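You operate a simulated robot arm through the tools that you are given. There is no shell and no other tool.

The job below is to be done with a simulated robot arm. You get a single attempt, and the scene is never put back.

TASK
Patch the puncture in the air cushion.
Fine: coat the spot from the yellow glue tube, put the tube back, lay the black patch on it, press it down with the purple wiper pad, put the pad back. Set down upright: yellow glue tube. A coat counts when it lies all over at full strength: go over it till it gets no stronger. What is to be rubbed or washed off counts as gone when no trace of it is left.

Only the result counts: the job must be done as asked and must still hold three seconds after the hand-in. Knocking over, shifting, dropping, spilling or breaking anything else fails it.

THE ROBOT
A 6-joint arm with a two-finger gripper, fixed in place. Base frame: the origin is at the foot of the arm, x ahead of it, y to its left, z up; the work surface is at about z = 480. Units: mm, rad, N and s.
With the tool pointing down near the work surface it reaches from about 100 to 780 mm from the base axis. Its first joint turns from -2.897 to 2.897 rad. Payload 2.45 kg.
The TCP is the grasp point between the finger pads, 20 mm short of the fingertips. In the tool frame z runs along the fingers and y along their closing line. The gripper opens to 140 mm. The gripper's body begins 168 mm behind the TCP.
Orientation is told as [roll, pitch, yaw] about the base's x, y, z axes, in that order, counted from this pose: with the fingers straight down and closing along the base's y, the tool's x points along the base's -x, its y along +y and its z along -z.

THE INTERFACE
- The arm moves only by the tool servo_tool. Its argument "commands" is text: rows parted by semicolons, each of 7 numbers parted by spaces: the finger opening in mm, from 0 to 140, then the shift along the tool's x, y, z in mm, then the turn, a rotation vector about the tool's x, y, z in degrees. In form: gripper tx ty tz ax ay az; .... A call has 1 to 20 rows; each row is the pose to reach, as a shift and turn from the pose commanded when the call began, along the tool's axes at that moment. Each row takes 0.2 s and may step no farther than 50 mm and 0.15 rad from the row before; otherwise, or with a gripper value out of range, the whole call is refused. Where a pose cannot be reached the arm comes as near as it can. A force on the tool above 40 N (or 10 N above the force at the start of the call, whichever is more), or a blocked arm, ends the call early, and 0.2 s more pass. Each finger travels about 45 mm/s and halts on what it meets, pressing with about 28 N; the grip force reading is that of the motor and also rises with nothing between the fingers. The clock runs only during rows and for 0.2 s after the last one: add rows that repeat a pose to give the fingers time. The reply holds the time, the measured pose of the TCP, the force on the tool along the base axes, the opening and the grip force, in the units named above and with some noise, with the torque about the TCP (base axes, N m) and any sound that the robot's microphone picked up.
- Cameras (640 x 400 px; columns grow to the right, rows downward): "scene" is fixed at [388.4, -660.2, 1094]; the picture's right is [0.98, 0.17, 0.00], its down [0.15, -0.87, -0.48] and it looks along [-0.08, 0.47, -0.88] (base axes); focal length 214 px, centre (320, 200). "wrist" rides on the gripper at [78, 11, -209] in the tool frame; the picture's right is [-0.14, 0.99, 0.00], its down [-0.92, -0.13, -0.37] and it looks along [-0.37, -0.05, 0.93] (tool axes); focal length 280 px, centre (320, 200). There is no depth. A picture from a camera that has moved, and an enlarged one, comes with that camera's place and axes in the base frame and with its lens. The place of the scene camera against the robot may be out by one fixed shift of up to 25 mm in any direction.
- get_image(camera): a new picture of that camera. It takes no simulated time.
- raise_lower(by): slides the trunk up (or, below 0, down) by that many mm; the arm rides with it, the base frame stays. It gives what a move gives, with no picture.
- zoom(camera, box): a new picture of the part [left, top, right, bottom] of that camera's present view, enlarged. It takes no simulated time.
- close_job(): hands the job in; it is judged then, once.

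Nothing tells you positions but the pictures and the camera data. Unless the task says otherwise, let go and move clear before handing in.

The tools are called after "Request:" by a JSON object that holds its "fn" and its "kwargs". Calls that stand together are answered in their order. servo_tool: Moves the arm, as the interface text tells. Its arguments: {"type":"object","properties":{"commands":{"type":"string"}},"required":["commands"]} The other tools are called the same way: raise_lower (by) slides the trunk up or down; get_image (camera) takes a picture; zoom (camera, box) takes an enlarged picture of a part of a camera's view; close_job () hands the job in.

At the start:

```text
t: 0.0
position: [331.1, -496.8, 889.0]
tool_rot: [0.0, 0.001, 0.001]
ft_force: [0.8, 0.3, -0.1]
wrist_torque: [-0.02, -0.01, 0.0]
gripper_width: 140.0
grip_force: 0.1
trunk travel left (down, up): [-25.0, 205.0]
```

scene: 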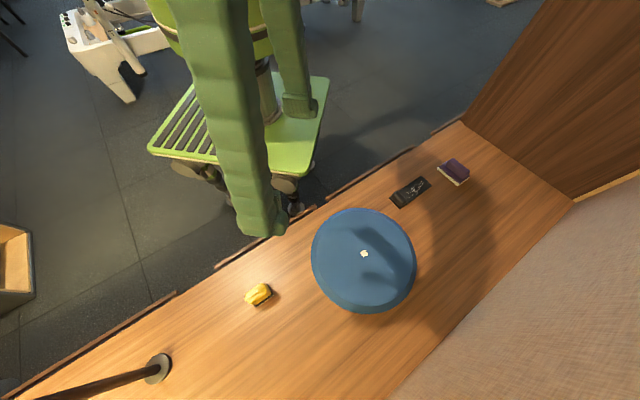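
wrist: 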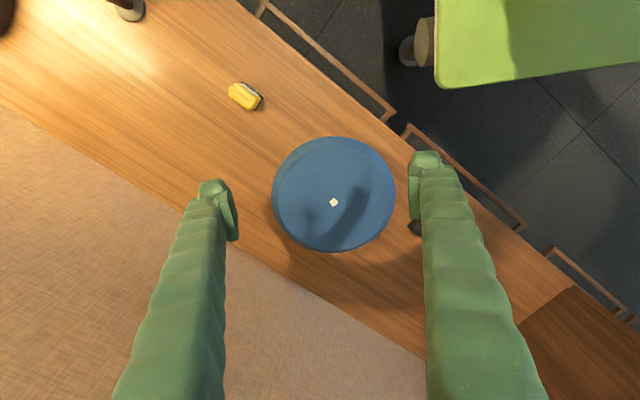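

I see a blue round air cushion with a pale mark (the puncture), a yellow glue tube to its left, a dark patch and a purple wiper pad on its right, all on a wooden bench. I'll look more closely before I move.

Request:
{"fn": "zoom", "kwargs": {"camera": "scene", "box": [220, 260, 300, 310]}}

Request:
{"fn": "zoom", "kwargs": {"camera": "scene", "box": [380, 140, 480, 220]}}

Request:
{"fn": "zoom", "kwargs": {"camera": "scene", "box": [300, 200, 430, 320]}}

Request:
{"fn": "zoom", "kwargs": {"camera": "wrist", "box": [200, 60, 300, 130]}}

Request:
{"fn": "zoom", "kwargs": {"camera": "wrist", "box": [260, 130, 430, 260]}}

```text
8.00 times, centred on (260, 285) of scene
camera zoom: at [388.4, -660.2, 1094.0], right [0.98, 0.17, 0.0], down [0.15, -0.87, -0.48], along [-0.08, 0.47, -0.88], focal length 1716 px, centre (800, -480)
```

zoom: 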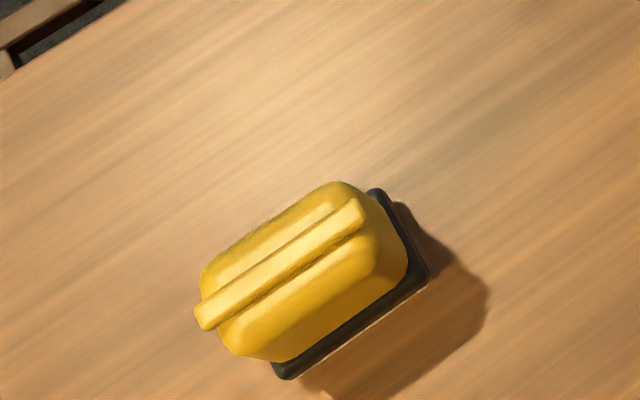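

```text
5.00 times, centred on (430, 180) of scene
camera zoom: at [388.4, -660.2, 1094.0], right [0.98, 0.17, 0.0], down [0.15, -0.87, -0.48], along [-0.08, 0.47, -0.88], focal length 1072 px, centre (-230, 300)
```

zoom: 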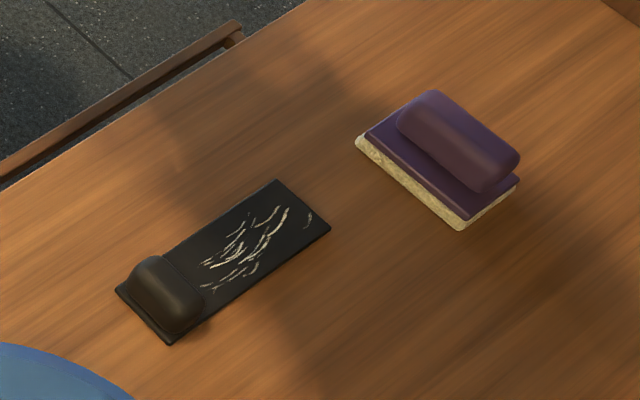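

```text
3.33 times, centred on (365, 260) of scene
camera zoom: at [388.4, -660.2, 1094.0], right [0.98, 0.17, 0.0], down [0.15, -0.87, -0.48], along [-0.08, 0.47, -0.88], focal length 715 px, centre (170, 0)
```

zoom: 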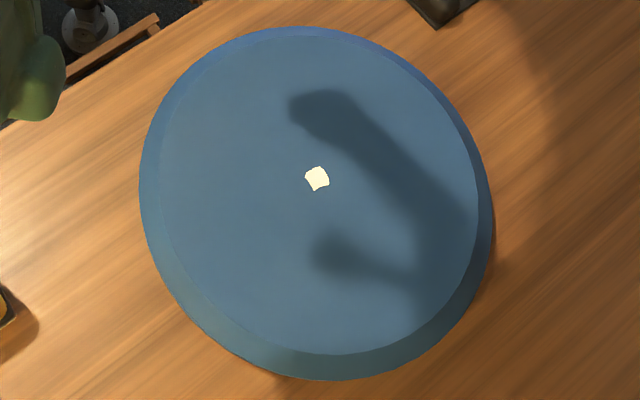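

```text
5.71 times, centred on (250, 95) of wrist
camera zoom: at [252.5, -486.2, 1098.7], right [0.14, 0.99, 0.0], down [0.92, -0.13, 0.37], along [0.37, -0.05, -0.93], focal length 1602 px, centre (720, 800)
```

zoom: 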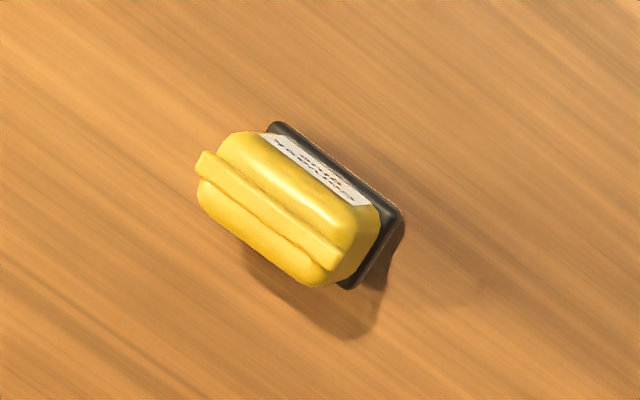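

```text
3.08 times, centred on (345, 195) of wrist
camera zoom: at [252.5, -486.2, 1098.7], right [0.14, 0.99, 0.0], down [0.92, -0.13, 0.37], along [0.37, -0.05, -0.93], focal length 863 px, centre (243, 215)
```

zoom: 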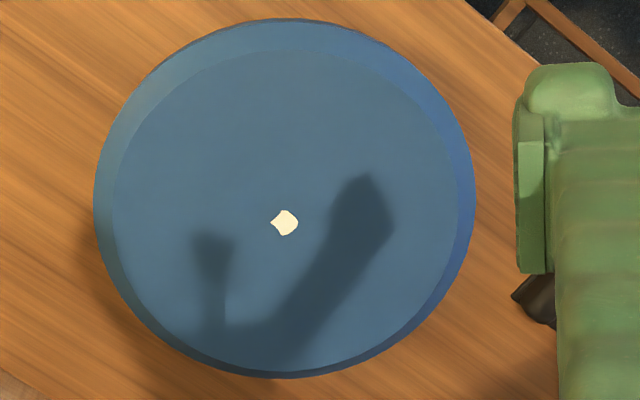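

The tube stands near (249, -634) on a black foot, the puncture is about (477, -488) on top of the cushion, and the patch and pad are further along +x. I'll move the wrist camera over for a second view, to fix heights and see the patch and pad.

Request:
{"fn": "servo_tool", "kwargs": {"commands": "140 -34 29 8 0 0 0;140 -68 59 16 0 0 0;140 -101 88 23 0 0 0;140 -135 118 31 0 0 0;140 -169 147 39 0 0 0;140 -169 147 39 0 0 0"}}

Request:
{"fn": "get_image", "kwargs": {"camera": "wrist"}}

Request:
{"fn": "get_image", "kwargs": {"camera": "scene"}}

```text
t: 1.4
position: [499.7, -349.5, 850.3]
tool_rot: [0.0, 0.001, -0.001]
ft_force: [-1.4, 1.7, -0.8]
wrist_torque: [0.0, 0.04, 0.01]
gripper_width: 140.0
grip_force: 0.0
trunk travel left (down, up): [-25.0, 205.0]
```

```text
taken
camera wrist: at [421.5, -339.2, 1060.1], right [0.14, 0.99, 0.0], down [0.92, -0.13, 0.37], along [0.36, -0.05, -0.93], focal length 280 px, centre (320, 200)
```

wrist: 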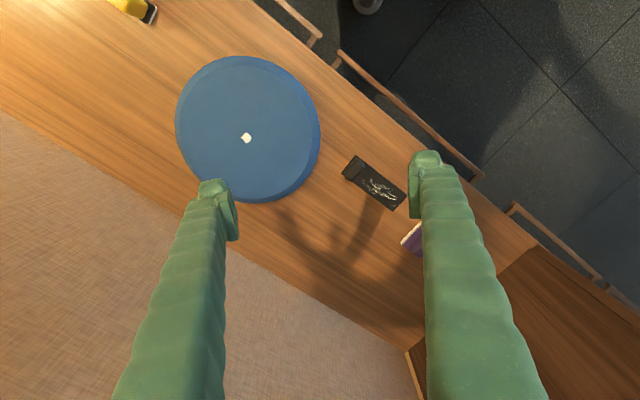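

```text
taken
```

scene: 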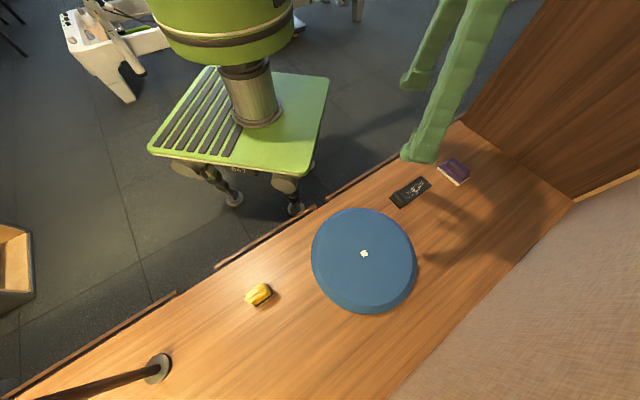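

The cushion top works out at about z = 533, with the puncture near (488, -488). The patch lies near (627, -248) and the pad near (775, -165), partly hidden by a finger, so I'll move across to see the pad clearly.

Request:
{"fn": "servo_tool", "kwargs": {"commands": "140 -33 33 0 0 0 0;140 -66 66 0 0 0 0;140 -100 100 0 0 0 0;140 -100 100 0 0 0 0"}}

Request:
{"fn": "get_image", "kwargs": {"camera": "wrist"}}

Request:
{"fn": "zoom", "kwargs": {"camera": "wrist", "box": [230, 60, 430, 260]}}

```text
t: 2.4
position: [601.6, -249.7, 850.6]
tool_rot: [-0.001, 0.0, 0.0]
ft_force: [-0.7, 0.2, -0.1]
wrist_torque: [-0.02, 0.06, -0.04]
gripper_width: 139.8
grip_force: 0.1
trunk travel left (down, up): [-25.0, 205.0]
```

```text
taken
camera wrist: at [522.2, -238.9, 1060.0], right [0.14, 0.99, 0.0], down [0.92, -0.13, 0.37], along [0.36, -0.05, -0.93], focal length 280 px, centre (320, 200)
```

wrist: 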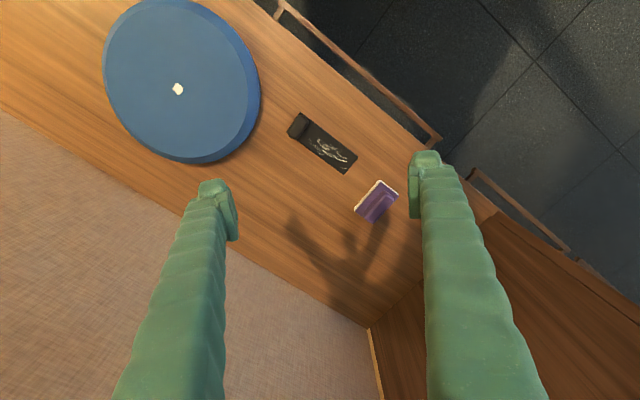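

```text
2.00 times, centred on (330, 160) of wrist
camera zoom: at [522.2, -238.9, 1060.0], right [0.14, 0.99, 0.0], down [0.92, -0.13, 0.37], along [0.36, -0.05, -0.93], focal length 561 px, centre (300, 280)
```

zoom: 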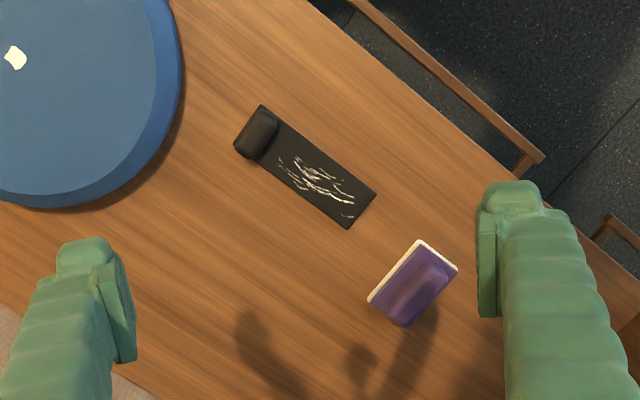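

The pad is near (768, -149) and roughly 90 x 50 mm. The patch is about 145 x 50 mm, lying at 45° with its knob at the cushion end. I'll go over to the glue tube first, turning the gripper by about 47° to match its long axis.

Request:
{"fn": "servo_tool", "kwargs": {"commands": "140 29.3 -32 8.3 0 0 -3.917;140 58.6 -64 16.7 0 0 -7.833;140 87.9 -96 25 0 0 -11.75;140 117.2 -128 33.3 0 0 -15.67;140 146.5 -160 41.7 0 0 -19.58;140 175.8 -192 50 0 0 -23.5;140 205.1 -224 58.3 0 0 -27.42;140 234.4 -256 66.7 0 0 -31.33;140 263.7 -288 75 0 0 -35.25;140 293 -320 83.3 0 0 -39.17;140 322.3 -352 91.7 0 0 -43.08;140 351.6 -384.3 100 0 0 -47;140 351.6 -384.3 100 0 0 -47"}}

Request:
{"fn": "get_image", "kwargs": {"camera": "wrist"}}

Request:
{"fn": "zoom", "kwargs": {"camera": "wrist", "box": [260, 80, 380, 200]}}

Request:
{"fn": "get_image", "kwargs": {"camera": "scene"}}

```text
t: 5.2
position: [250.8, -636.9, 749.4]
tool_rot: [0.002, 0.001, 0.821]
ft_force: [-0.2, -0.3, 0.6]
wrist_torque: [0.02, -0.05, -0.02]
gripper_width: 140.2
grip_force: 0.0
trunk travel left (down, up): [-25.0, 205.0]
```

```text
taken
camera wrist: at [186.9, -686.6, 959.2], right [-0.63, 0.78, 0.0], down [0.72, 0.59, 0.37], along [0.29, 0.23, -0.93], focal length 280 px, centre (320, 200)
```

wrist: 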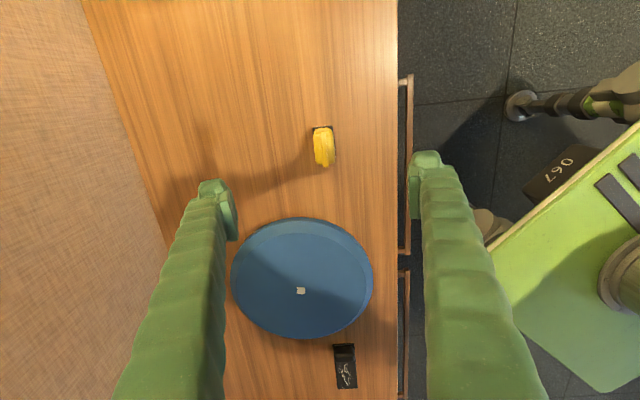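

```text
3.33 times, centred on (320, 140) of wrist
camera zoom: at [186.9, -686.6, 959.2], right [-0.63, 0.78, 0.0], down [0.72, 0.59, 0.37], along [0.29, 0.23, -0.93], focal length 935 px, centre (320, 400)
```

zoom: 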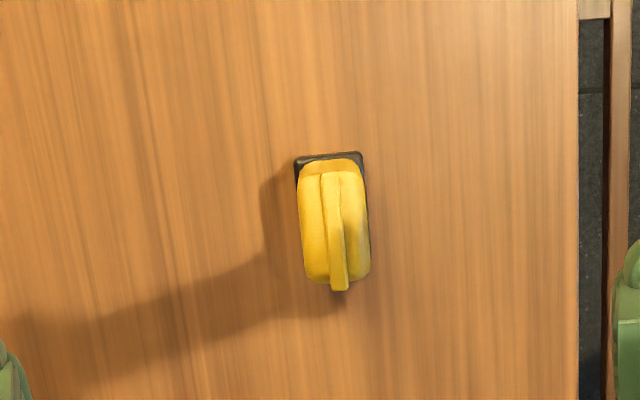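

```text
taken
```

scene: 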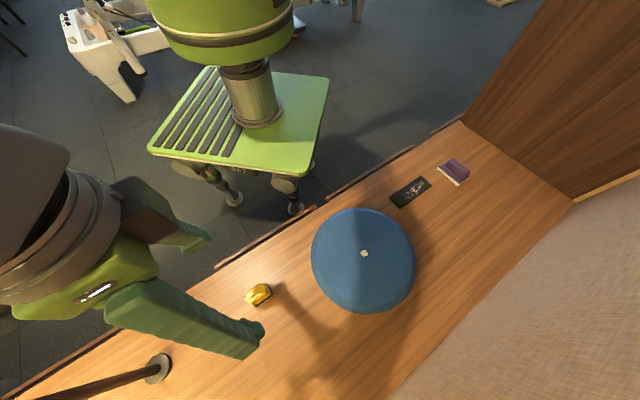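

The tube sits roughly (250, -630), at about 44° yaw. I'll go down partway above it, correcting the yaw by 3°, and look again.

Request:
{"fn": "servo_tool", "kwargs": {"commands": "140 0 0 25 0 0 1;140 0 0 50 0 0 2;140 0 0 75 0 0 3;140 0 0 100 0 0 3;140 0 0 100 0 0 3"}}

Request:
{"fn": "get_image", "kwargs": {"camera": "wrist"}}

Request:
{"fn": "zoom", "kwargs": {"camera": "wrist", "box": [240, 100, 400, 240]}}

Request:
{"fn": "servo_tool", "kwargs": {"commands": "140 0 0 0 0 0 0"}}

```text
t: 6.4
position: [248.5, -635.9, 650.1]
tool_rot: [0.0, 0.001, 0.767]
ft_force: [0.6, 1.1, -0.3]
wrist_torque: [-0.01, 0.0, -0.01]
gripper_width: 139.8
grip_force: 0.1
trunk travel left (down, up): [-25.0, 205.0]
```

```text
taken
camera wrist: at [183.5, -682.3, 859.0], right [-0.59, 0.81, 0.0], down [0.75, 0.55, 0.37], along [0.3, 0.22, -0.93], focal length 280 px, centre (320, 200)
```

wrist: 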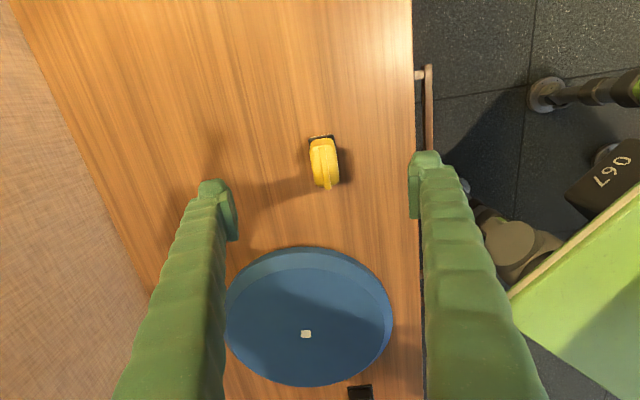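

```text
2.86 times, centred on (320, 170) of wrist
camera zoom: at [183.5, -682.3, 859.0], right [-0.59, 0.81, 0.0], down [0.75, 0.55, 0.37], along [0.3, 0.22, -0.93], focal length 801 px, centre (320, 286)
```

zoom: 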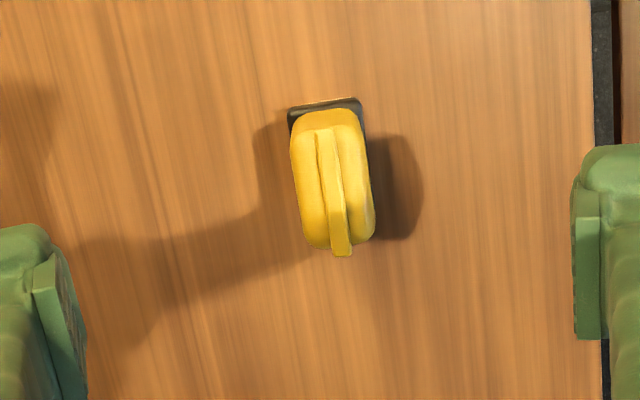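

```text
t: 6.8
position: [248.0, -635.7, 649.5]
tool_rot: [0.002, 0.001, 0.769]
ft_force: [-0.2, -0.5, 0.1]
wrist_torque: [0.0, 0.0, -0.01]
gripper_width: 139.9
grip_force: 0.1
trunk travel left (down, up): [-25.0, 205.0]
```

The tube is centred near (250, -627), yaw about 45.5°, with its top at about z = 543. I'll align over it and lower to just above, narrowing the fingers to 90 mm.

Request:
{"fn": "servo_tool", "kwargs": {"commands": "120 -4 2.7 20 0 0 -0.7;100 -7.8 5.4 40 0 0 -1.5;90 -7.8 5.4 55 0 0 -1.5;90 -7.8 5.4 65 0 0 -1.5;90 -7.8 5.4 65 0 0 -1.5"}}

Request:
{"fn": "get_image", "kwargs": {"camera": "wrist"}}

Request:
{"fn": "zoom", "kwargs": {"camera": "wrist", "box": [240, 100, 400, 240]}}

Request:
{"fn": "zoom", "kwargs": {"camera": "scene", "box": [180, 220, 320, 320]}}

```text
t: 8.0
position: [251.1, -625.5, 586.2]
tool_rot: [-0.001, 0.0, 0.794]
ft_force: [0.2, -0.2, -0.1]
wrist_torque: [-0.01, 0.03, 0.01]
gripper_width: 89.5
grip_force: 0.0
trunk travel left (down, up): [-25.0, 205.0]
```

```text
taken
camera wrist: at [187.9, -673.3, 795.0], right [-0.61, 0.79, 0.0], down [0.74, 0.57, 0.37], along [0.29, 0.23, -0.93], focal length 280 px, centre (320, 200)
```

wrist: 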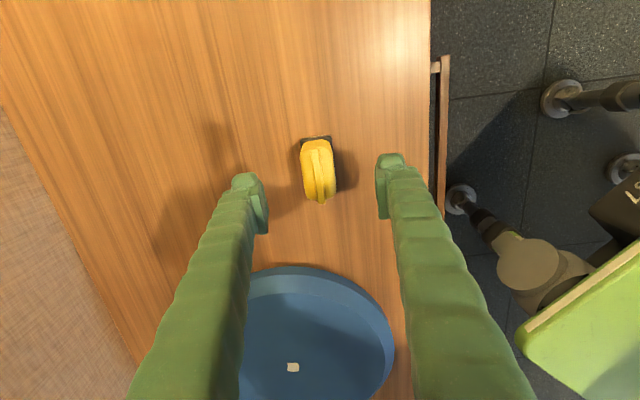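

```text
2.86 times, centred on (320, 170) of wrist
camera zoom: at [187.9, -673.3, 795.0], right [-0.61, 0.79, 0.0], down [0.74, 0.57, 0.37], along [0.29, 0.23, -0.93], focal length 801 px, centre (320, 286)
```

zoom: 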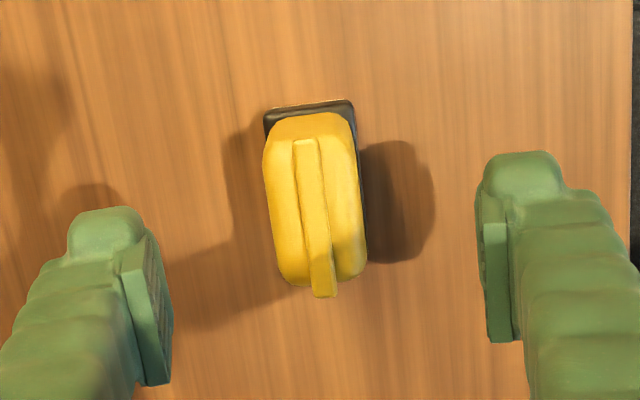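

```text
4.00 times, centred on (250, 270) of scene
camera zoom: at [388.4, -660.2, 1094.0], right [0.98, 0.17, 0.0], down [0.15, -0.87, -0.48], along [-0.08, 0.47, -0.88], focal length 858 px, centre (600, -80)
```

zoom: 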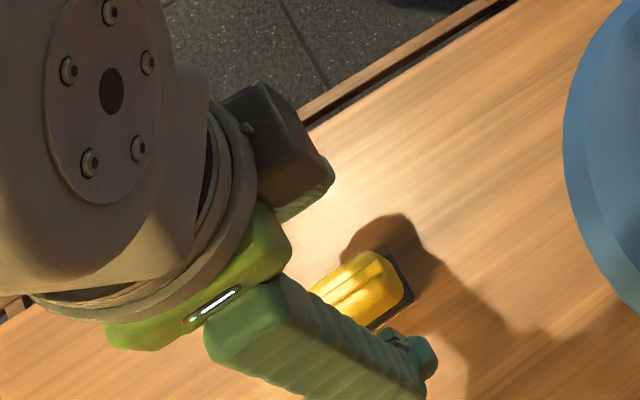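

The tube is well aligned, just 2.6 mm off to one side. I'll lower to grip height (TCP about z = 515) with that correction and check before closing.

Request:
{"fn": "servo_tool", "kwargs": {"commands": "90 0 -2.6 15 0 0 0;85 0 -2.6 30 0 0 0;80 0 -2.6 45 0 0 0;80 0 -2.6 60 0 0 0;80 0 -2.6 70 0 0 0;80 0 -2.6 70 0 0 0"}}

Request:
{"fn": "zoom", "kwargs": {"camera": "wrist", "box": [240, 100, 400, 240]}}

Request:
{"fn": "zoom", "kwargs": {"camera": "scene", "box": [200, 240, 320, 320]}}

```text
t: 9.4
position: [252.3, -625.6, 517.0]
tool_rot: [0.0, -0.001, 0.792]
ft_force: [0.2, 0.0, 0.0]
wrist_torque: [0.02, -0.01, 0.02]
gripper_width: 79.7
grip_force: 0.0
trunk travel left (down, up): [-25.0, 205.0]
```

```text
2.86 times, centred on (320, 170) of wrist
camera zoom: at [189.6, -674.1, 726.1], right [-0.61, 0.79, 0.0], down [0.74, 0.57, 0.37], along [0.29, 0.23, -0.93], focal length 801 px, centre (320, 286)
```

zoom: 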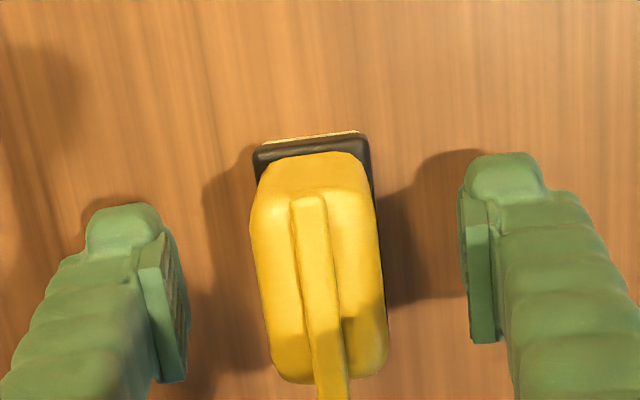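

```text
5.00 times, centred on (260, 280) of scene
camera zoom: at [388.4, -660.2, 1094.0], right [0.98, 0.17, 0.0], down [0.15, -0.87, -0.48], along [-0.08, 0.47, -0.88], focal length 1072 px, centre (620, -200)
```

zoom: 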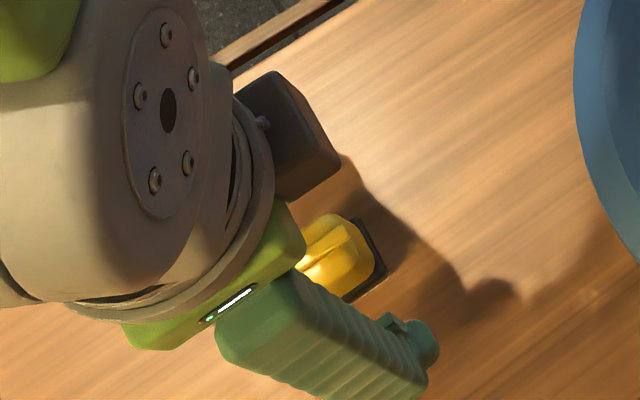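

The tube sits centred between the fingers, and I can see it has a pale applicator pad under the black foot. I'll raise by 3 mm so the fingertips clear the foot, then close on the body.

Request:
{"fn": "servo_tool", "kwargs": {"commands": "80 0 -0.5 -3 0 0 0;60 0 -0.5 -3 0 0 0;40 0 -0.5 -3 0 0 0;20 0 -0.5 -3 0 0 0;10 0 -0.5 -3 0 0 0;10 0 -0.5 -3 0 0 0;10 0 -0.5 -3 0 0 0;10 0 -0.5 -3 0 0 0"}}

Request:
{"fn": "zoom", "kwargs": {"camera": "wrist", "box": [240, 100, 400, 240]}}

```text
t: 11.2
position: [253.1, -627.7, 518.4]
tool_rot: [-0.001, 0.001, 0.794]
ft_force: [-0.1, -0.3, -0.2]
wrist_torque: [-0.03, 0.03, -0.04]
gripper_width: 28.5
grip_force: 28.1
trunk travel left (down, up): [-25.0, 205.0]
```

```text
2.86 times, centred on (320, 170) of wrist
camera zoom: at [189.6, -674.8, 728.6], right [-0.61, 0.79, 0.0], down [0.74, 0.57, 0.37], along [0.29, 0.22, -0.93], focal length 801 px, centre (320, 286)
```

zoom: 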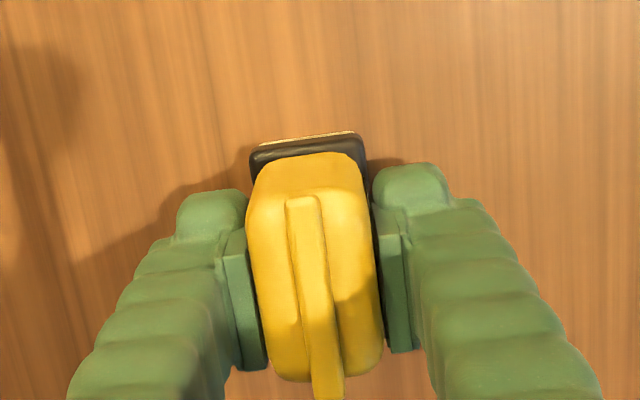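

The tube is held, gripped at 28.5 mm. I'll lift it straight up and check that it stays in the hand.

Request:
{"fn": "servo_tool", "kwargs": {"commands": "10 0 0 -10 0 0 0;10 0 0 -30 0 0 0;10 0 0 -60 0 0 0;10 0 0 -90 0 0 0;10 0 0 -120 0 0 0;10 0 0 -120 0 0 0"}}

Request:
{"fn": "get_image", "kwargs": {"camera": "wrist"}}

Request:
{"fn": "zoom", "kwargs": {"camera": "scene", "box": [160, 200, 320, 320]}}

```text
t: 12.6
position: [253.2, -626.3, 637.0]
tool_rot: [0.001, 0.0, 0.794]
ft_force: [0.9, 0.2, 0.3]
wrist_torque: [-0.02, 0.0, 0.01]
gripper_width: 28.8
grip_force: 28.4
trunk travel left (down, up): [-25.0, 205.0]
```

```text
taken
camera wrist: at [188.6, -674.6, 846.9], right [-0.61, 0.79, 0.0], down [0.74, 0.57, 0.37], along [0.29, 0.22, -0.93], focal length 280 px, centre (320, 200)
```

wrist: 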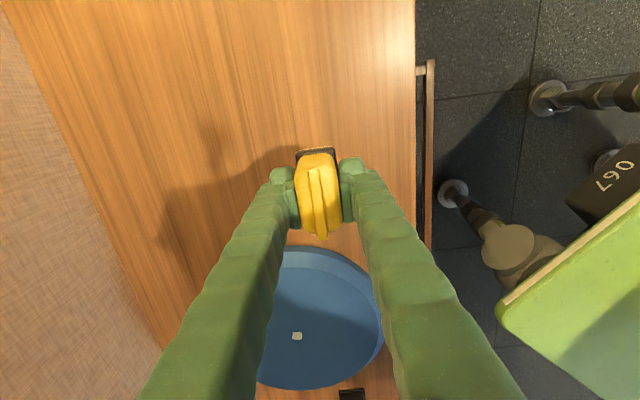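

```text
3.33 times, centred on (240, 260) of scene
camera zoom: at [388.4, -660.2, 1094.0], right [0.98, 0.17, 0.0], down [0.15, -0.87, -0.48], along [-0.08, 0.47, -0.88], focal length 715 px, centre (587, 0)
```

zoom: 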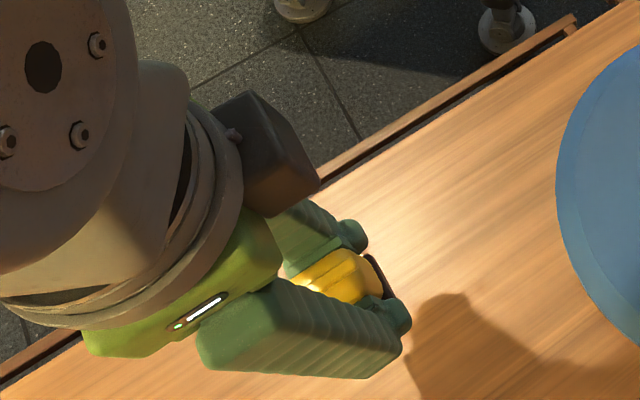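

The tube is off the table and held firmly. I'll carry it over to the far side of the puncture, so I can view the mark closely before touching down.

Request:
{"fn": "servo_tool", "kwargs": {"commands": "10 -42.9 -8.9 0 0 0 0;10 -85.8 -17.8 0 0 0 0;10 -128.7 -26.7 0 0 0 0;10 -171.6 -35.5 0 0 0 0;10 -214.6 -44.4 0 0 0 0;10 -257.5 -53.3 0 0 0 0;10 -300.4 -62.2 0 0 0 0;10 -343.3 -71.1 0 0 0 0;10 -343.3 -71.1 0 0 0 0"}}

Request:
{"fn": "get_image", "kwargs": {"camera": "wrist"}}

Request:
{"fn": "zoom", "kwargs": {"camera": "wrist", "box": [260, 50, 380, 170]}}

Request:
{"fn": "get_image", "kwargs": {"camera": "scene"}}

```text
t: 14.6
position: [545.4, -431.4, 638.4]
tool_rot: [0.001, 0.0, 0.795]
ft_force: [0.2, 0.0, -1.0]
wrist_torque: [-0.03, 0.06, -0.02]
gripper_width: 28.4
grip_force: 27.9
trunk travel left (down, up): [-25.0, 205.0]
```

```text
taken
camera wrist: at [482.0, -480.0, 848.5], right [-0.61, 0.79, 0.0], down [0.74, 0.57, 0.37], along [0.29, 0.22, -0.93], focal length 280 px, centre (320, 200)
```

wrist: 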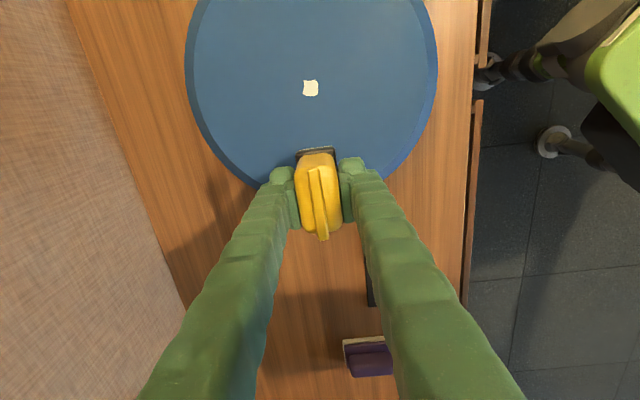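

```text
3.33 times, centred on (320, 110) of wrist
camera zoom: at [482.0, -480.0, 848.5], right [-0.61, 0.79, 0.0], down [0.74, 0.57, 0.37], along [0.29, 0.22, -0.93], focal length 935 px, centre (320, 500)
```

zoom: 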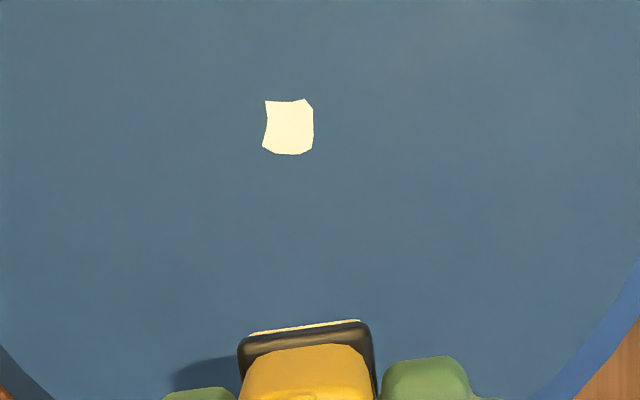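

```text
taken
```

scene: 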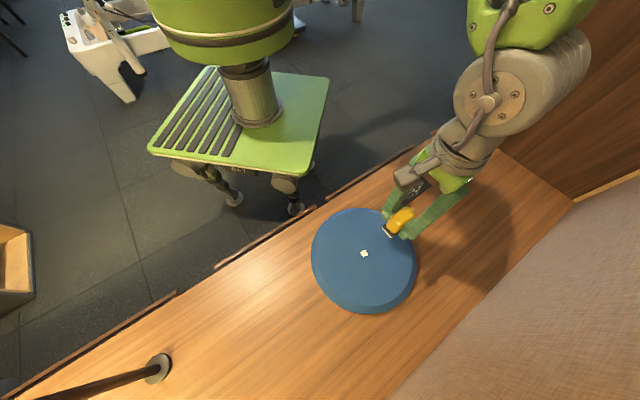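

The mark is at about (489, -487), roughly 17 mm across, so the tube's 52 x 34 mm foot covers it. I'll move directly above it and come down to just above contact.

Request:
{"fn": "servo_tool", "kwargs": {"commands": "10 40 0.3 0 0 0 0;10 76.2 0.6 0 0 0 0;10 76.2 0.6 25 0 0 0;10 76.2 0.6 45 0 0 0;10 76.2 0.6 60 0 0 0;10 76.2 0.6 60 0 0 0"}}

Request:
{"fn": "zoom", "kwargs": {"camera": "wrist", "box": [240, 80, 400, 240]}}

Request:
{"fn": "zoom", "kwargs": {"camera": "scene", "box": [310, 190, 430, 290]}}

```text
t: 16.0
position: [490.7, -486.1, 578.3]
tool_rot: [-0.001, -0.001, 0.796]
ft_force: [0.2, -0.4, -1.3]
wrist_torque: [0.01, -0.02, 0.01]
gripper_width: 28.8
grip_force: 27.4
trunk travel left (down, up): [-25.0, 205.0]
```

```text
2.50 times, centred on (320, 160) of wrist
camera zoom: at [427.6, -534.8, 787.6], right [-0.61, 0.79, 0.0], down [0.74, 0.57, 0.37], along [0.29, 0.22, -0.93], focal length 701 px, centre (320, 300)
```

zoom: 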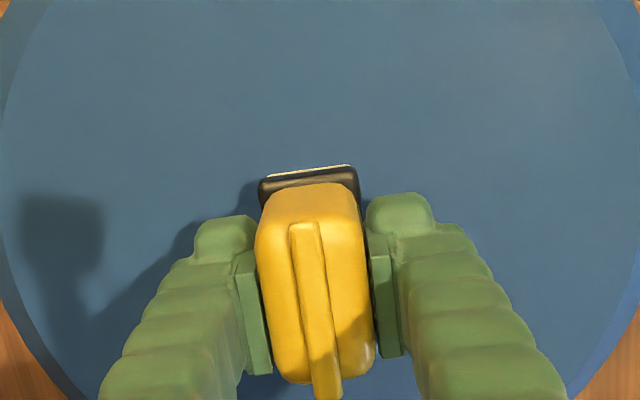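

```text
4.00 times, centred on (370, 240) of scene
camera zoom: at [388.4, -660.2, 1094.0], right [0.98, 0.17, 0.0], down [0.15, -0.87, -0.48], along [-0.08, 0.47, -0.88], focal length 858 px, centre (120, 40)
```

zoom: 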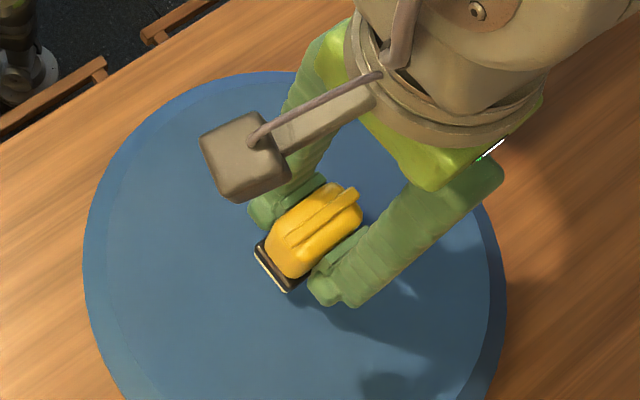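

Now I'll step down slowly to find contact, watching the force.

Request:
{"fn": "servo_tool", "kwargs": {"commands": "10 0 0 1.5 0 0 0;10 0 0 3 0 0 0;10 0 0 4 0 0 0;10 0 0 4 0 0 0"}}

```text
t: 17.0
position: [489.3, -486.5, 574.9]
tool_rot: [0.001, 0.0, 0.795]
ft_force: [-0.7, 0.3, -1.6]
wrist_torque: [0.01, 0.0, 0.02]
gripper_width: 28.7
grip_force: 27.9
trunk travel left (down, up): [-25.0, 205.0]
```

Request:
{"fn": "servo_tool", "kwargs": {"commands": "10 0 0 1 0 0 0;10 0 0 2 0 0 0;10 0 0 2 0 0 0"}}

Request:
{"fn": "servo_tool", "kwargs": {"commands": "10 0 0 1 0 0 0;10 0 0 1 0 0 0"}}

```text
t: 17.8
position: [490.6, -486.4, 571.8]
tool_rot: [0.001, 0.001, 0.794]
ft_force: [-0.2, -0.4, -0.9]
wrist_torque: [0.0, -0.02, 0.03]
gripper_width: 28.7
grip_force: 27.9
trunk travel left (down, up): [-25.0, 205.0]
```

```text
t: 18.4
position: [491.3, -486.1, 571.7]
tool_rot: [-0.001, -0.001, 0.793]
ft_force: [-0.1, 0.0, -1.7]
wrist_torque: [-0.01, -0.02, 0.05]
gripper_width: 28.6
grip_force: 27.4
trunk travel left (down, up): [-25.0, 205.0]
```

Request:
{"fn": "servo_tool", "kwargs": {"commands": "10 0 0 1 0 0 0;10 0 0 2 0 0 0;10 0 0 2 0 0 0"}}

Request:
{"fn": "zoom", "kwargs": {"camera": "scene", "box": [330, 220, 400, 270]}}

```text
t: 19.2
position: [491.3, -485.2, 568.2]
tool_rot: [0.001, -0.001, 0.796]
ft_force: [0.1, 0.7, -0.5]
wrist_torque: [0.0, 0.02, 0.03]
gripper_width: 28.3
grip_force: 27.9
trunk travel left (down, up): [-25.0, 205.0]
```

```text
8.00 times, centred on (365, 245) of scene
camera zoom: at [388.4, -660.2, 1094.0], right [0.98, 0.17, 0.0], down [0.15, -0.87, -0.48], along [-0.08, 0.47, -0.88], focal length 1716 px, centre (-40, -160)
```

zoom: 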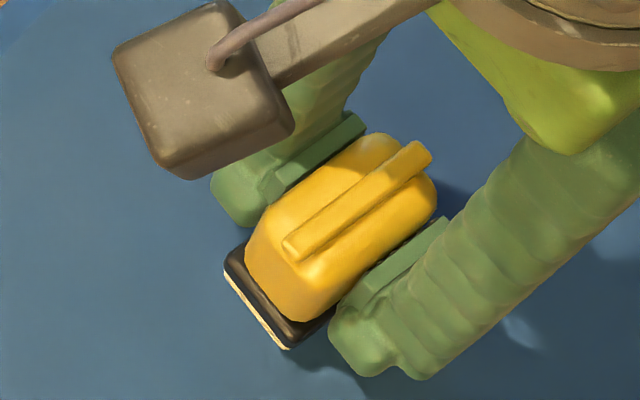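

Request:
{"fn": "servo_tool", "kwargs": {"commands": "10 0 0 1 0 0 0;10 0 0 2 0 0 0;10 0 0 2 0 0 0"}}

Request:
{"fn": "servo_tool", "kwargs": {"commands": "10 0 0 1 0 0 0;10 0 0 2 0 0 0;10 0 0 2 0 0 0"}}

```text
t: 20.0
position: [490.9, -485.6, 566.5]
tool_rot: [0.001, -0.002, 0.793]
ft_force: [-0.2, -0.3, -0.8]
wrist_torque: [-0.02, -0.03, -0.01]
gripper_width: 28.5
grip_force: 28.5
trunk travel left (down, up): [-25.0, 205.0]
```

```text
t: 20.8
position: [491.7, -484.8, 564.6]
tool_rot: [0.001, 0.0, 0.794]
ft_force: [0.3, 0.3, -0.9]
wrist_torque: [-0.03, 0.03, 0.01]
gripper_width: 29.0
grip_force: 28.5
trunk travel left (down, up): [-25.0, 205.0]
```

Request:
{"fn": "servo_tool", "kwargs": {"commands": "10 0 0 1 0 0 0;10 0 0 2 0 0 0;10 0 0 2 0 0 0"}}

Request:
{"fn": "servo_tool", "kwargs": {"commands": "10 0 0 1 0 0 0;10 0 0 2 0 0 0;10 0 0 2 0 0 0"}}

Request:
{"fn": "zoom", "kwargs": {"camera": "wrist", "box": [260, 110, 380, 210]}}

Request:
{"fn": "zoom", "kwargs": {"camera": "scene", "box": [330, 220, 400, 270]}}

```text
t: 21.6
position: [491.3, -486.1, 564.0]
tool_rot: [-0.001, 0.0, 0.794]
ft_force: [-1.4, 0.2, 7.7]
wrist_torque: [0.03, 0.06, 0.01]
gripper_width: 28.6
grip_force: 27.6
trunk travel left (down, up): [-25.0, 205.0]
```

```text
t: 22.4
position: [491.0, -484.9, 563.1]
tool_rot: [-0.001, 0.0, 0.794]
ft_force: [0.4, 1.3, 22.1]
wrist_torque: [0.04, 0.01, -0.01]
gripper_width: 28.8
grip_force: 27.6
trunk travel left (down, up): [-25.0, 205.0]
```

```text
4.00 times, centred on (320, 160) of wrist
camera zoom: at [427.2, -533.8, 772.5], right [-0.61, 0.79, 0.0], down [0.74, 0.57, 0.37], along [0.29, 0.22, -0.93], focal length 1122 px, centre (320, 360)
```

zoom: 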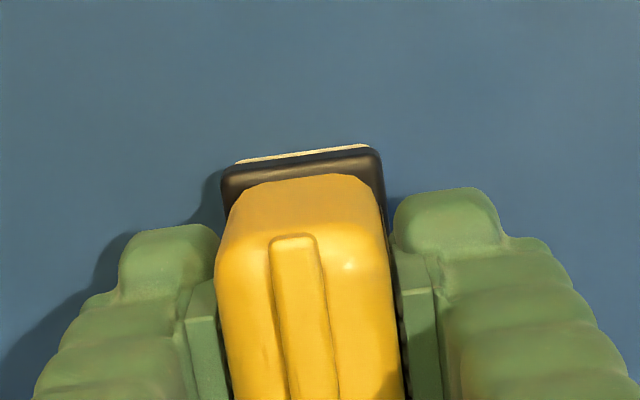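

```text
8.00 times, centred on (365, 245) of scene
camera zoom: at [388.4, -660.2, 1094.0], right [0.98, 0.17, 0.0], down [0.15, -0.87, -0.48], along [-0.08, 0.47, -0.88], focal length 1716 px, centre (-40, -160)
```

zoom: 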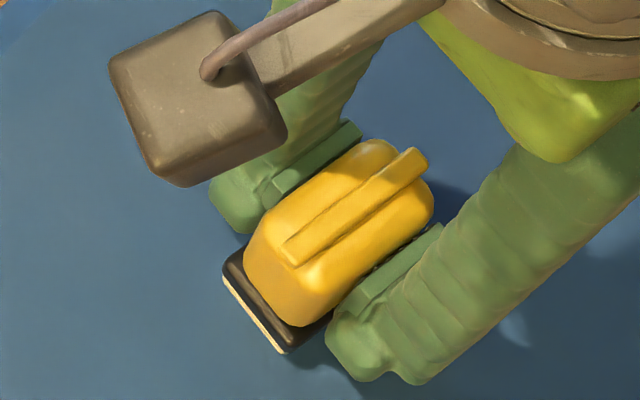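

Contact came at a commanded z of about 564, and the current force is 22 N. I'll ease to about 7 N and rub gently over the mark.

Request:
{"fn": "servo_tool", "kwargs": {"commands": "10 0 0 -2 0 0 0;10 0 0 -2 0 0 0"}}

Request:
{"fn": "servo_tool", "kwargs": {"commands": "10 8 0 0 0 0 0;10 16 0 0 0 0 0;10 8 0 0 0 0 0;10 0 0 0 0 0 0;10 -8 0 0 0 0 0;10 -16 0 0 0 0 0;10 -8 0 0 0 0 0;10 0 0 0 0 0 0"}}

```text
t: 23.0
position: [491.3, -485.7, 561.6]
tool_rot: [-0.001, 0.001, 0.794]
ft_force: [3.5, -4.5, 5.7]
wrist_torque: [-0.07, -0.24, -0.08]
gripper_width: 28.8
grip_force: 28.3
trunk travel left (down, up): [-25.0, 205.0]
```

```text
t: 24.8
position: [490.6, -485.6, 563.3]
tool_rot: [0.0, 0.0, 0.794]
ft_force: [0.3, 0.1, 2.0]
wrist_torque: [0.05, 0.04, -0.04]
gripper_width: 28.8
grip_force: 28.0
trunk travel left (down, up): [-25.0, 205.0]
```

Let me lift and step aside to see what the first strokes left.

Request:
{"fn": "servo_tool", "kwargs": {"commands": "10 0 0 -15 0 0 0;10 0 0 -40 0 0 0;10 -40 0 -60 0 0 0;10 -76 0 -60 0 0 0;10 -76 0 -60 0 0 0"}}

Request:
{"fn": "zoom", "kwargs": {"camera": "wrist", "box": [260, 50, 380, 170]}}

Request:
{"fn": "get_image", "kwargs": {"camera": "scene"}}

```text
t: 26.0
position: [544.8, -430.2, 622.5]
tool_rot: [0.001, -0.001, 0.793]
ft_force: [0.8, -0.5, -0.5]
wrist_torque: [-0.01, 0.03, 0.01]
gripper_width: 28.9
grip_force: 28.0
trunk travel left (down, up): [-25.0, 205.0]
```

```text
3.33 times, centred on (320, 110) of wrist
camera zoom: at [481.7, -478.7, 832.4], right [-0.61, 0.79, 0.0], down [0.74, 0.57, 0.37], along [0.29, 0.22, -0.93], focal length 935 px, centre (320, 500)
```

zoom: 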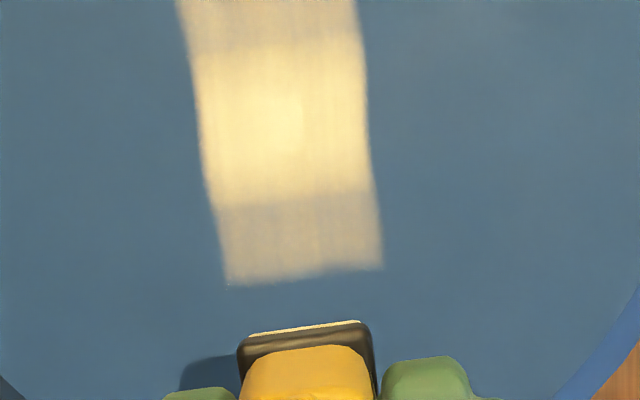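

```text
taken
```

scene: 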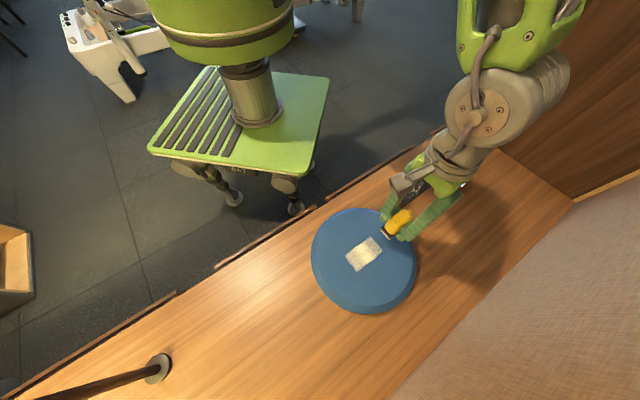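

The tube leaves a pale coat that builds up with passes, centred on the mark. I'll go back down and make many more strokes over the same area.

Request:
{"fn": "servo_tool", "kwargs": {"commands": "10 40 0 0 0 0 0;10 76 0 20 0 0 0;10 76 0 45 0 0 0;10 76 0 57 0 0 0;10 76 0 60.3 0 0 0;10 84 0 60.3 0 0 0;10 92 0 60.3 0 0 0;10 84 0 60.3 0 0 0;10 76 0 60.3 0 0 0;10 68 0 60.3 0 0 0;10 60 0 60.3 0 0 0;10 68 0 60.3 0 0 0;10 76 0 60.3 0 0 0;10 84 0 60.3 0 0 0;10 92 0 60.3 0 0 0;10 84 0 60.3 0 0 0;10 76 0 60.3 0 0 0;10 68 0 60.3 0 0 0;10 60 0 60.3 0 0 0;10 76 0 60.3 0 0 0"}}

Request:
{"fn": "servo_tool", "kwargs": {"commands": "10 0 4 0 0 0 0;10 8 4 0 0 0 0;10 16 4 0 0 0 0;10 8 4 0 0 0 0;10 0 4 0 0 0 0;10 -8 4 0 0 0 0;10 -16 4 0 0 0 0;10 -8 4 0 0 0 0;10 0 4 0 0 0 0;10 0 -4 0 0 0 0;10 8 -4 0 0 0 0;10 16 -4 0 0 0 0;10 8 -4 0 0 0 0;10 0 -4 0 0 0 0;10 -8 -4 0 0 0 0;10 -16 -4 0 0 0 0;10 -8 -4 0 0 0 0;10 0 -4 0 0 0 0;10 0 0 0 0 0 0"}}

Request:
{"fn": "servo_tool", "kwargs": {"commands": "10 0 0 -15 0 0 0;10 0 0 -40 0 0 0;10 -40 0 -60 0 0 0;10 -76 0 -60 0 0 0;10 -76 0 -60 0 0 0"}}

Request:
{"fn": "zoom", "kwargs": {"camera": "wrist", "box": [260, 50, 380, 170]}}

Request:
{"fn": "get_image", "kwargs": {"camera": "wrist"}}

```text
t: 30.2
position: [489.0, -485.6, 562.4]
tool_rot: [0.0, 0.001, 0.794]
ft_force: [0.7, -0.6, -1.2]
wrist_torque: [-0.01, 0.0, 0.01]
gripper_width: 28.6
grip_force: 27.7
trunk travel left (down, up): [-25.0, 205.0]
```

```text
t: 34.2
position: [490.1, -485.4, 563.0]
tool_rot: [0.001, 0.001, 0.795]
ft_force: [-0.3, 0.3, -1.1]
wrist_torque: [-0.01, 0.0, -0.02]
gripper_width: 28.9
grip_force: 27.9
trunk travel left (down, up): [-25.0, 205.0]
```

```text
t: 35.4
position: [543.8, -429.1, 623.6]
tool_rot: [0.0, 0.001, 0.794]
ft_force: [0.3, 1.0, -0.5]
wrist_torque: [0.0, 0.04, -0.03]
gripper_width: 28.7
grip_force: 28.1
trunk travel left (down, up): [-25.0, 205.0]
```

```text
3.33 times, centred on (320, 110) of wrist
camera zoom: at [480.8, -477.5, 831.8], right [-0.61, 0.79, 0.0], down [0.74, 0.57, 0.37], along [0.29, 0.22, -0.93], focal length 935 px, centre (320, 500)
```

zoom: 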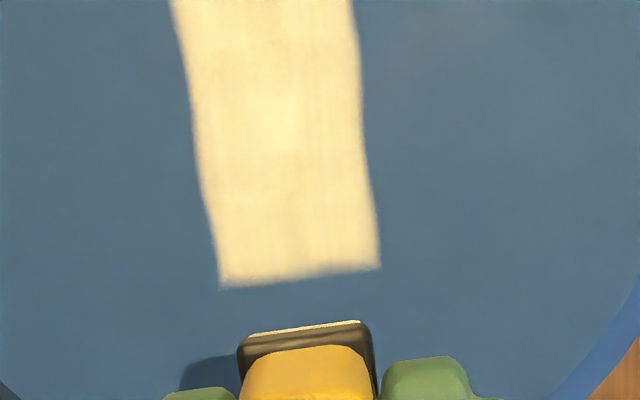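

```text
taken
camera wrist: at [480.8, -477.5, 831.8], right [-0.61, 0.79, 0.0], down [0.74, 0.57, 0.37], along [0.29, 0.22, -0.93], focal length 280 px, centre (320, 200)
```

wrist: 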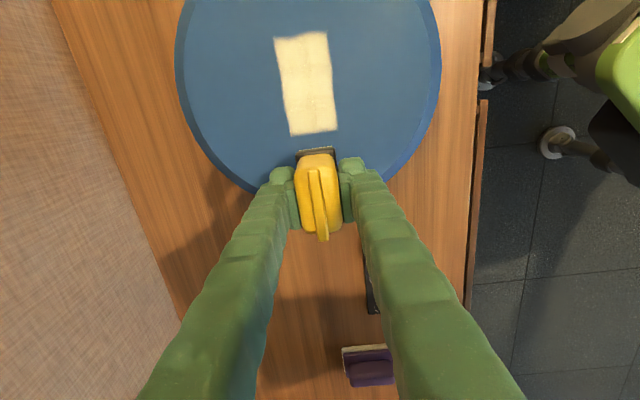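

The coat is much stronger and fairly even now, but the last readings showed almost no contact force. I'll take a baseline zoom, then go back down to find contact again and repeat.

Request:
{"fn": "zoom", "kwargs": {"camera": "wrist", "box": [250, 20, 360, 145]}}

Request:
{"fn": "servo_tool", "kwargs": {"commands": "10 40 0 0 0 0 0;10 76 0 20 0 0 0;10 76 0 45 0 0 0;10 76 0 57 0 0 0;10 76 0 60 0 0 0;10 76 0 60 0 0 0"}}

Request:
{"fn": "servo_tool", "kwargs": {"commands": "10 0 0 1 0 0 0;10 0 0 1 0 0 0"}}

```text
3.20 times, centred on (305, 82) of wrist
camera zoom: at [480.8, -477.5, 831.8], right [-0.61, 0.79, 0.0], down [0.74, 0.57, 0.37], along [0.29, 0.22, -0.93], focal length 897 px, centre (368, 576)
```

zoom: 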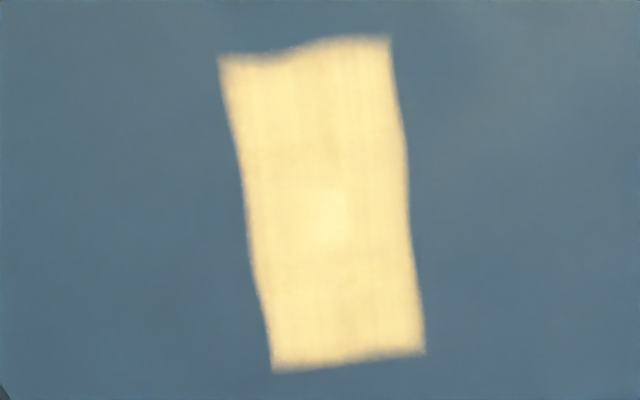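

```text
t: 36.8
position: [490.2, -484.6, 565.3]
tool_rot: [-0.001, 0.0, 0.794]
ft_force: [-0.2, -0.3, -0.6]
wrist_torque: [0.02, 0.03, -0.01]
gripper_width: 28.5
grip_force: 28.3
trunk travel left (down, up): [-25.0, 205.0]
```

```text
t: 37.4
position: [489.5, -484.7, 562.2]
tool_rot: [0.0, 0.0, 0.794]
ft_force: [0.2, -0.2, 1.0]
wrist_torque: [-0.01, 0.01, -0.03]
gripper_width: 28.8
grip_force: 28.0
trunk travel left (down, up): [-25.0, 205.0]
```

Request:
{"fn": "servo_tool", "kwargs": {"commands": "10 0 0 0.7 0 0 0;10 8 0 0.7 0 0 0;10 16 0 0.7 0 0 0;10 20 0 0.7 0 0 0;10 10 0 0.7 0 0 0;10 0 0 0.7 0 0 0;10 -10 0 0.7 0 0 0;10 -20 0 0.7 0 0 0;10 -10 0 0.7 0 0 0;10 0 0 0.7 0 0 0;10 10 0 0.7 0 0 0;10 20 0 0.7 0 0 0;10 10 0 0.7 0 0 0;10 0 0 0.7 0 0 0;10 -10 0 0.7 0 0 0;10 -20 0 0.7 0 0 0;10 -10 0 0.7 0 0 0;10 0 0 0.7 0 0 0;10 0 0 0.7 0 0 0"}}

```text
t: 41.2
position: [494.5, -481.2, 561.6]
tool_rot: [0.001, -0.001, 0.796]
ft_force: [-5.8, 3.2, 15.0]
wrist_torque: [-0.03, 0.28, -0.05]
gripper_width: 28.6
grip_force: 27.9
trunk travel left (down, up): [-25.0, 205.0]
stopped in row 19: the force on the tool passed its limit at 41 N (the readings are from after the stop); the commanded pose is now the measured one
```

The force spiked past the limit at the end of those strokes. I'll lift off and check both the coat and the cushion's position.

Request:
{"fn": "servo_tool", "kwargs": {"commands": "10 0 0 -15 0 0 0;10 0 0 -40 0 0 0;10 -40 0 -60 0 0 0;10 -72 0 -60 0 0 0;10 -72 0 -60 0 0 0"}}

Request:
{"fn": "get_image", "kwargs": {"camera": "wrist"}}

Request:
{"fn": "zoom", "kwargs": {"camera": "wrist", "box": [250, 20, 360, 145]}}

Request:
{"fn": "zoom", "kwargs": {"camera": "scene", "box": [300, 190, 430, 320]}}

Request:
{"fn": "zoom", "kwargs": {"camera": "wrist", "box": [280, 130, 360, 250]}}

```text
t: 42.4
position: [544.6, -431.0, 621.5]
tool_rot: [0.0, -0.001, 0.794]
ft_force: [0.0, -0.1, -1.6]
wrist_torque: [-0.02, 0.0, -0.03]
gripper_width: 28.7
grip_force: 27.7
trunk travel left (down, up): [-25.0, 205.0]
```

```text
taken
camera wrist: at [481.4, -480.6, 831.1], right [-0.61, 0.79, 0.0], down [0.74, 0.57, 0.37], along [0.29, 0.23, -0.93], focal length 280 px, centre (320, 200)
```

wrist: 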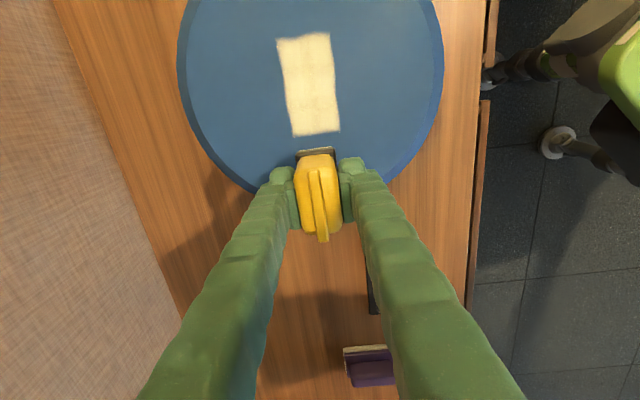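

```text
3.20 times, centred on (305, 82) of wrist
camera zoom: at [481.4, -480.6, 831.1], right [-0.61, 0.79, 0.0], down [0.74, 0.57, 0.37], along [0.29, 0.23, -0.93], focal length 897 px, centre (368, 576)
```

zoom: 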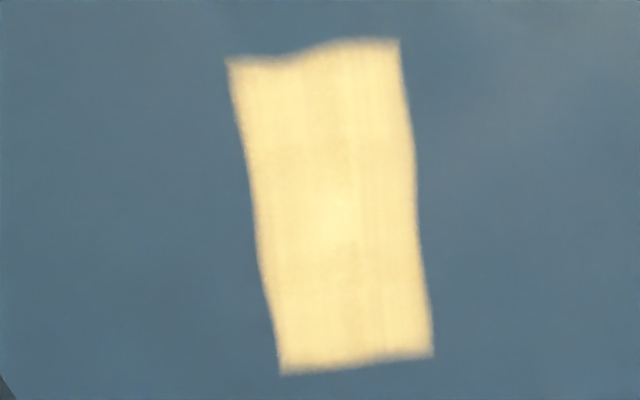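

```text
3.08 times, centred on (365, 255) of scene
camera zoom: at [388.4, -660.2, 1094.0], right [0.98, 0.17, 0.0], down [0.15, -0.87, -0.48], along [-0.08, 0.47, -0.88], focal length 660 px, centre (182, 31)
```

zoom: 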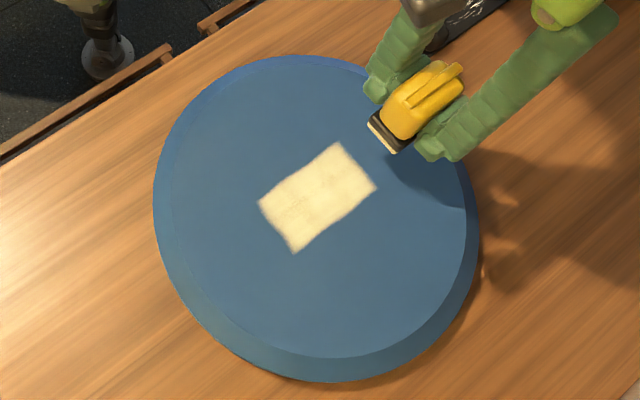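

```text
3.33 times, centred on (320, 190) of wrist
camera zoom: at [481.4, -480.6, 831.1], right [-0.61, 0.79, 0.0], down [0.74, 0.57, 0.37], along [0.29, 0.23, -0.93], focal length 935 px, centre (320, 233)
```

zoom: 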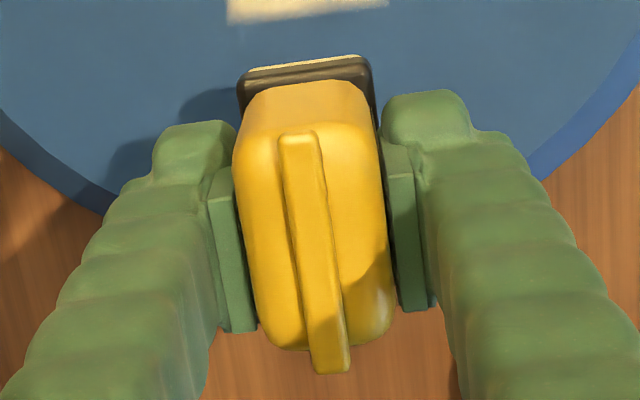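

The cushion hasn't moved. The coat fills a fixed wavy rectangle of about 91 x 53 mm around the mark, and the strokes never spread past it. It looks close to even, so I'll do another gentle round with slower strokes and lighter pressure, then compare.

Request:
{"fn": "servo_tool", "kwargs": {"commands": "10 40 0 0 0 0 0;10 77 0.3 20 0 0 0;10 77 0.3 45 0 0 0;10 77 0.3 56 0 0 0;10 77 0.3 59 0 0 0;10 77 0.3 59 0 0 0"}}

Request:
{"fn": "servo_tool", "kwargs": {"commands": "10 0 0 0.8 0 0 0;10 0 0 0.8 0 0 0"}}

```text
t: 43.8
position: [491.7, -486.3, 562.3]
tool_rot: [-0.001, -0.003, 0.792]
ft_force: [0.4, 0.1, -1.1]
wrist_torque: [-0.02, -0.03, 0.03]
gripper_width: 28.8
grip_force: 28.4
trunk travel left (down, up): [-25.0, 205.0]
```

```text
t: 44.4
position: [491.0, -486.3, 561.6]
tool_rot: [0.0, -0.002, 0.794]
ft_force: [-0.9, 1.8, 4.6]
wrist_torque: [-0.05, 0.12, 0.02]
gripper_width: 28.6
grip_force: 27.5
trunk travel left (down, up): [-25.0, 205.0]
```

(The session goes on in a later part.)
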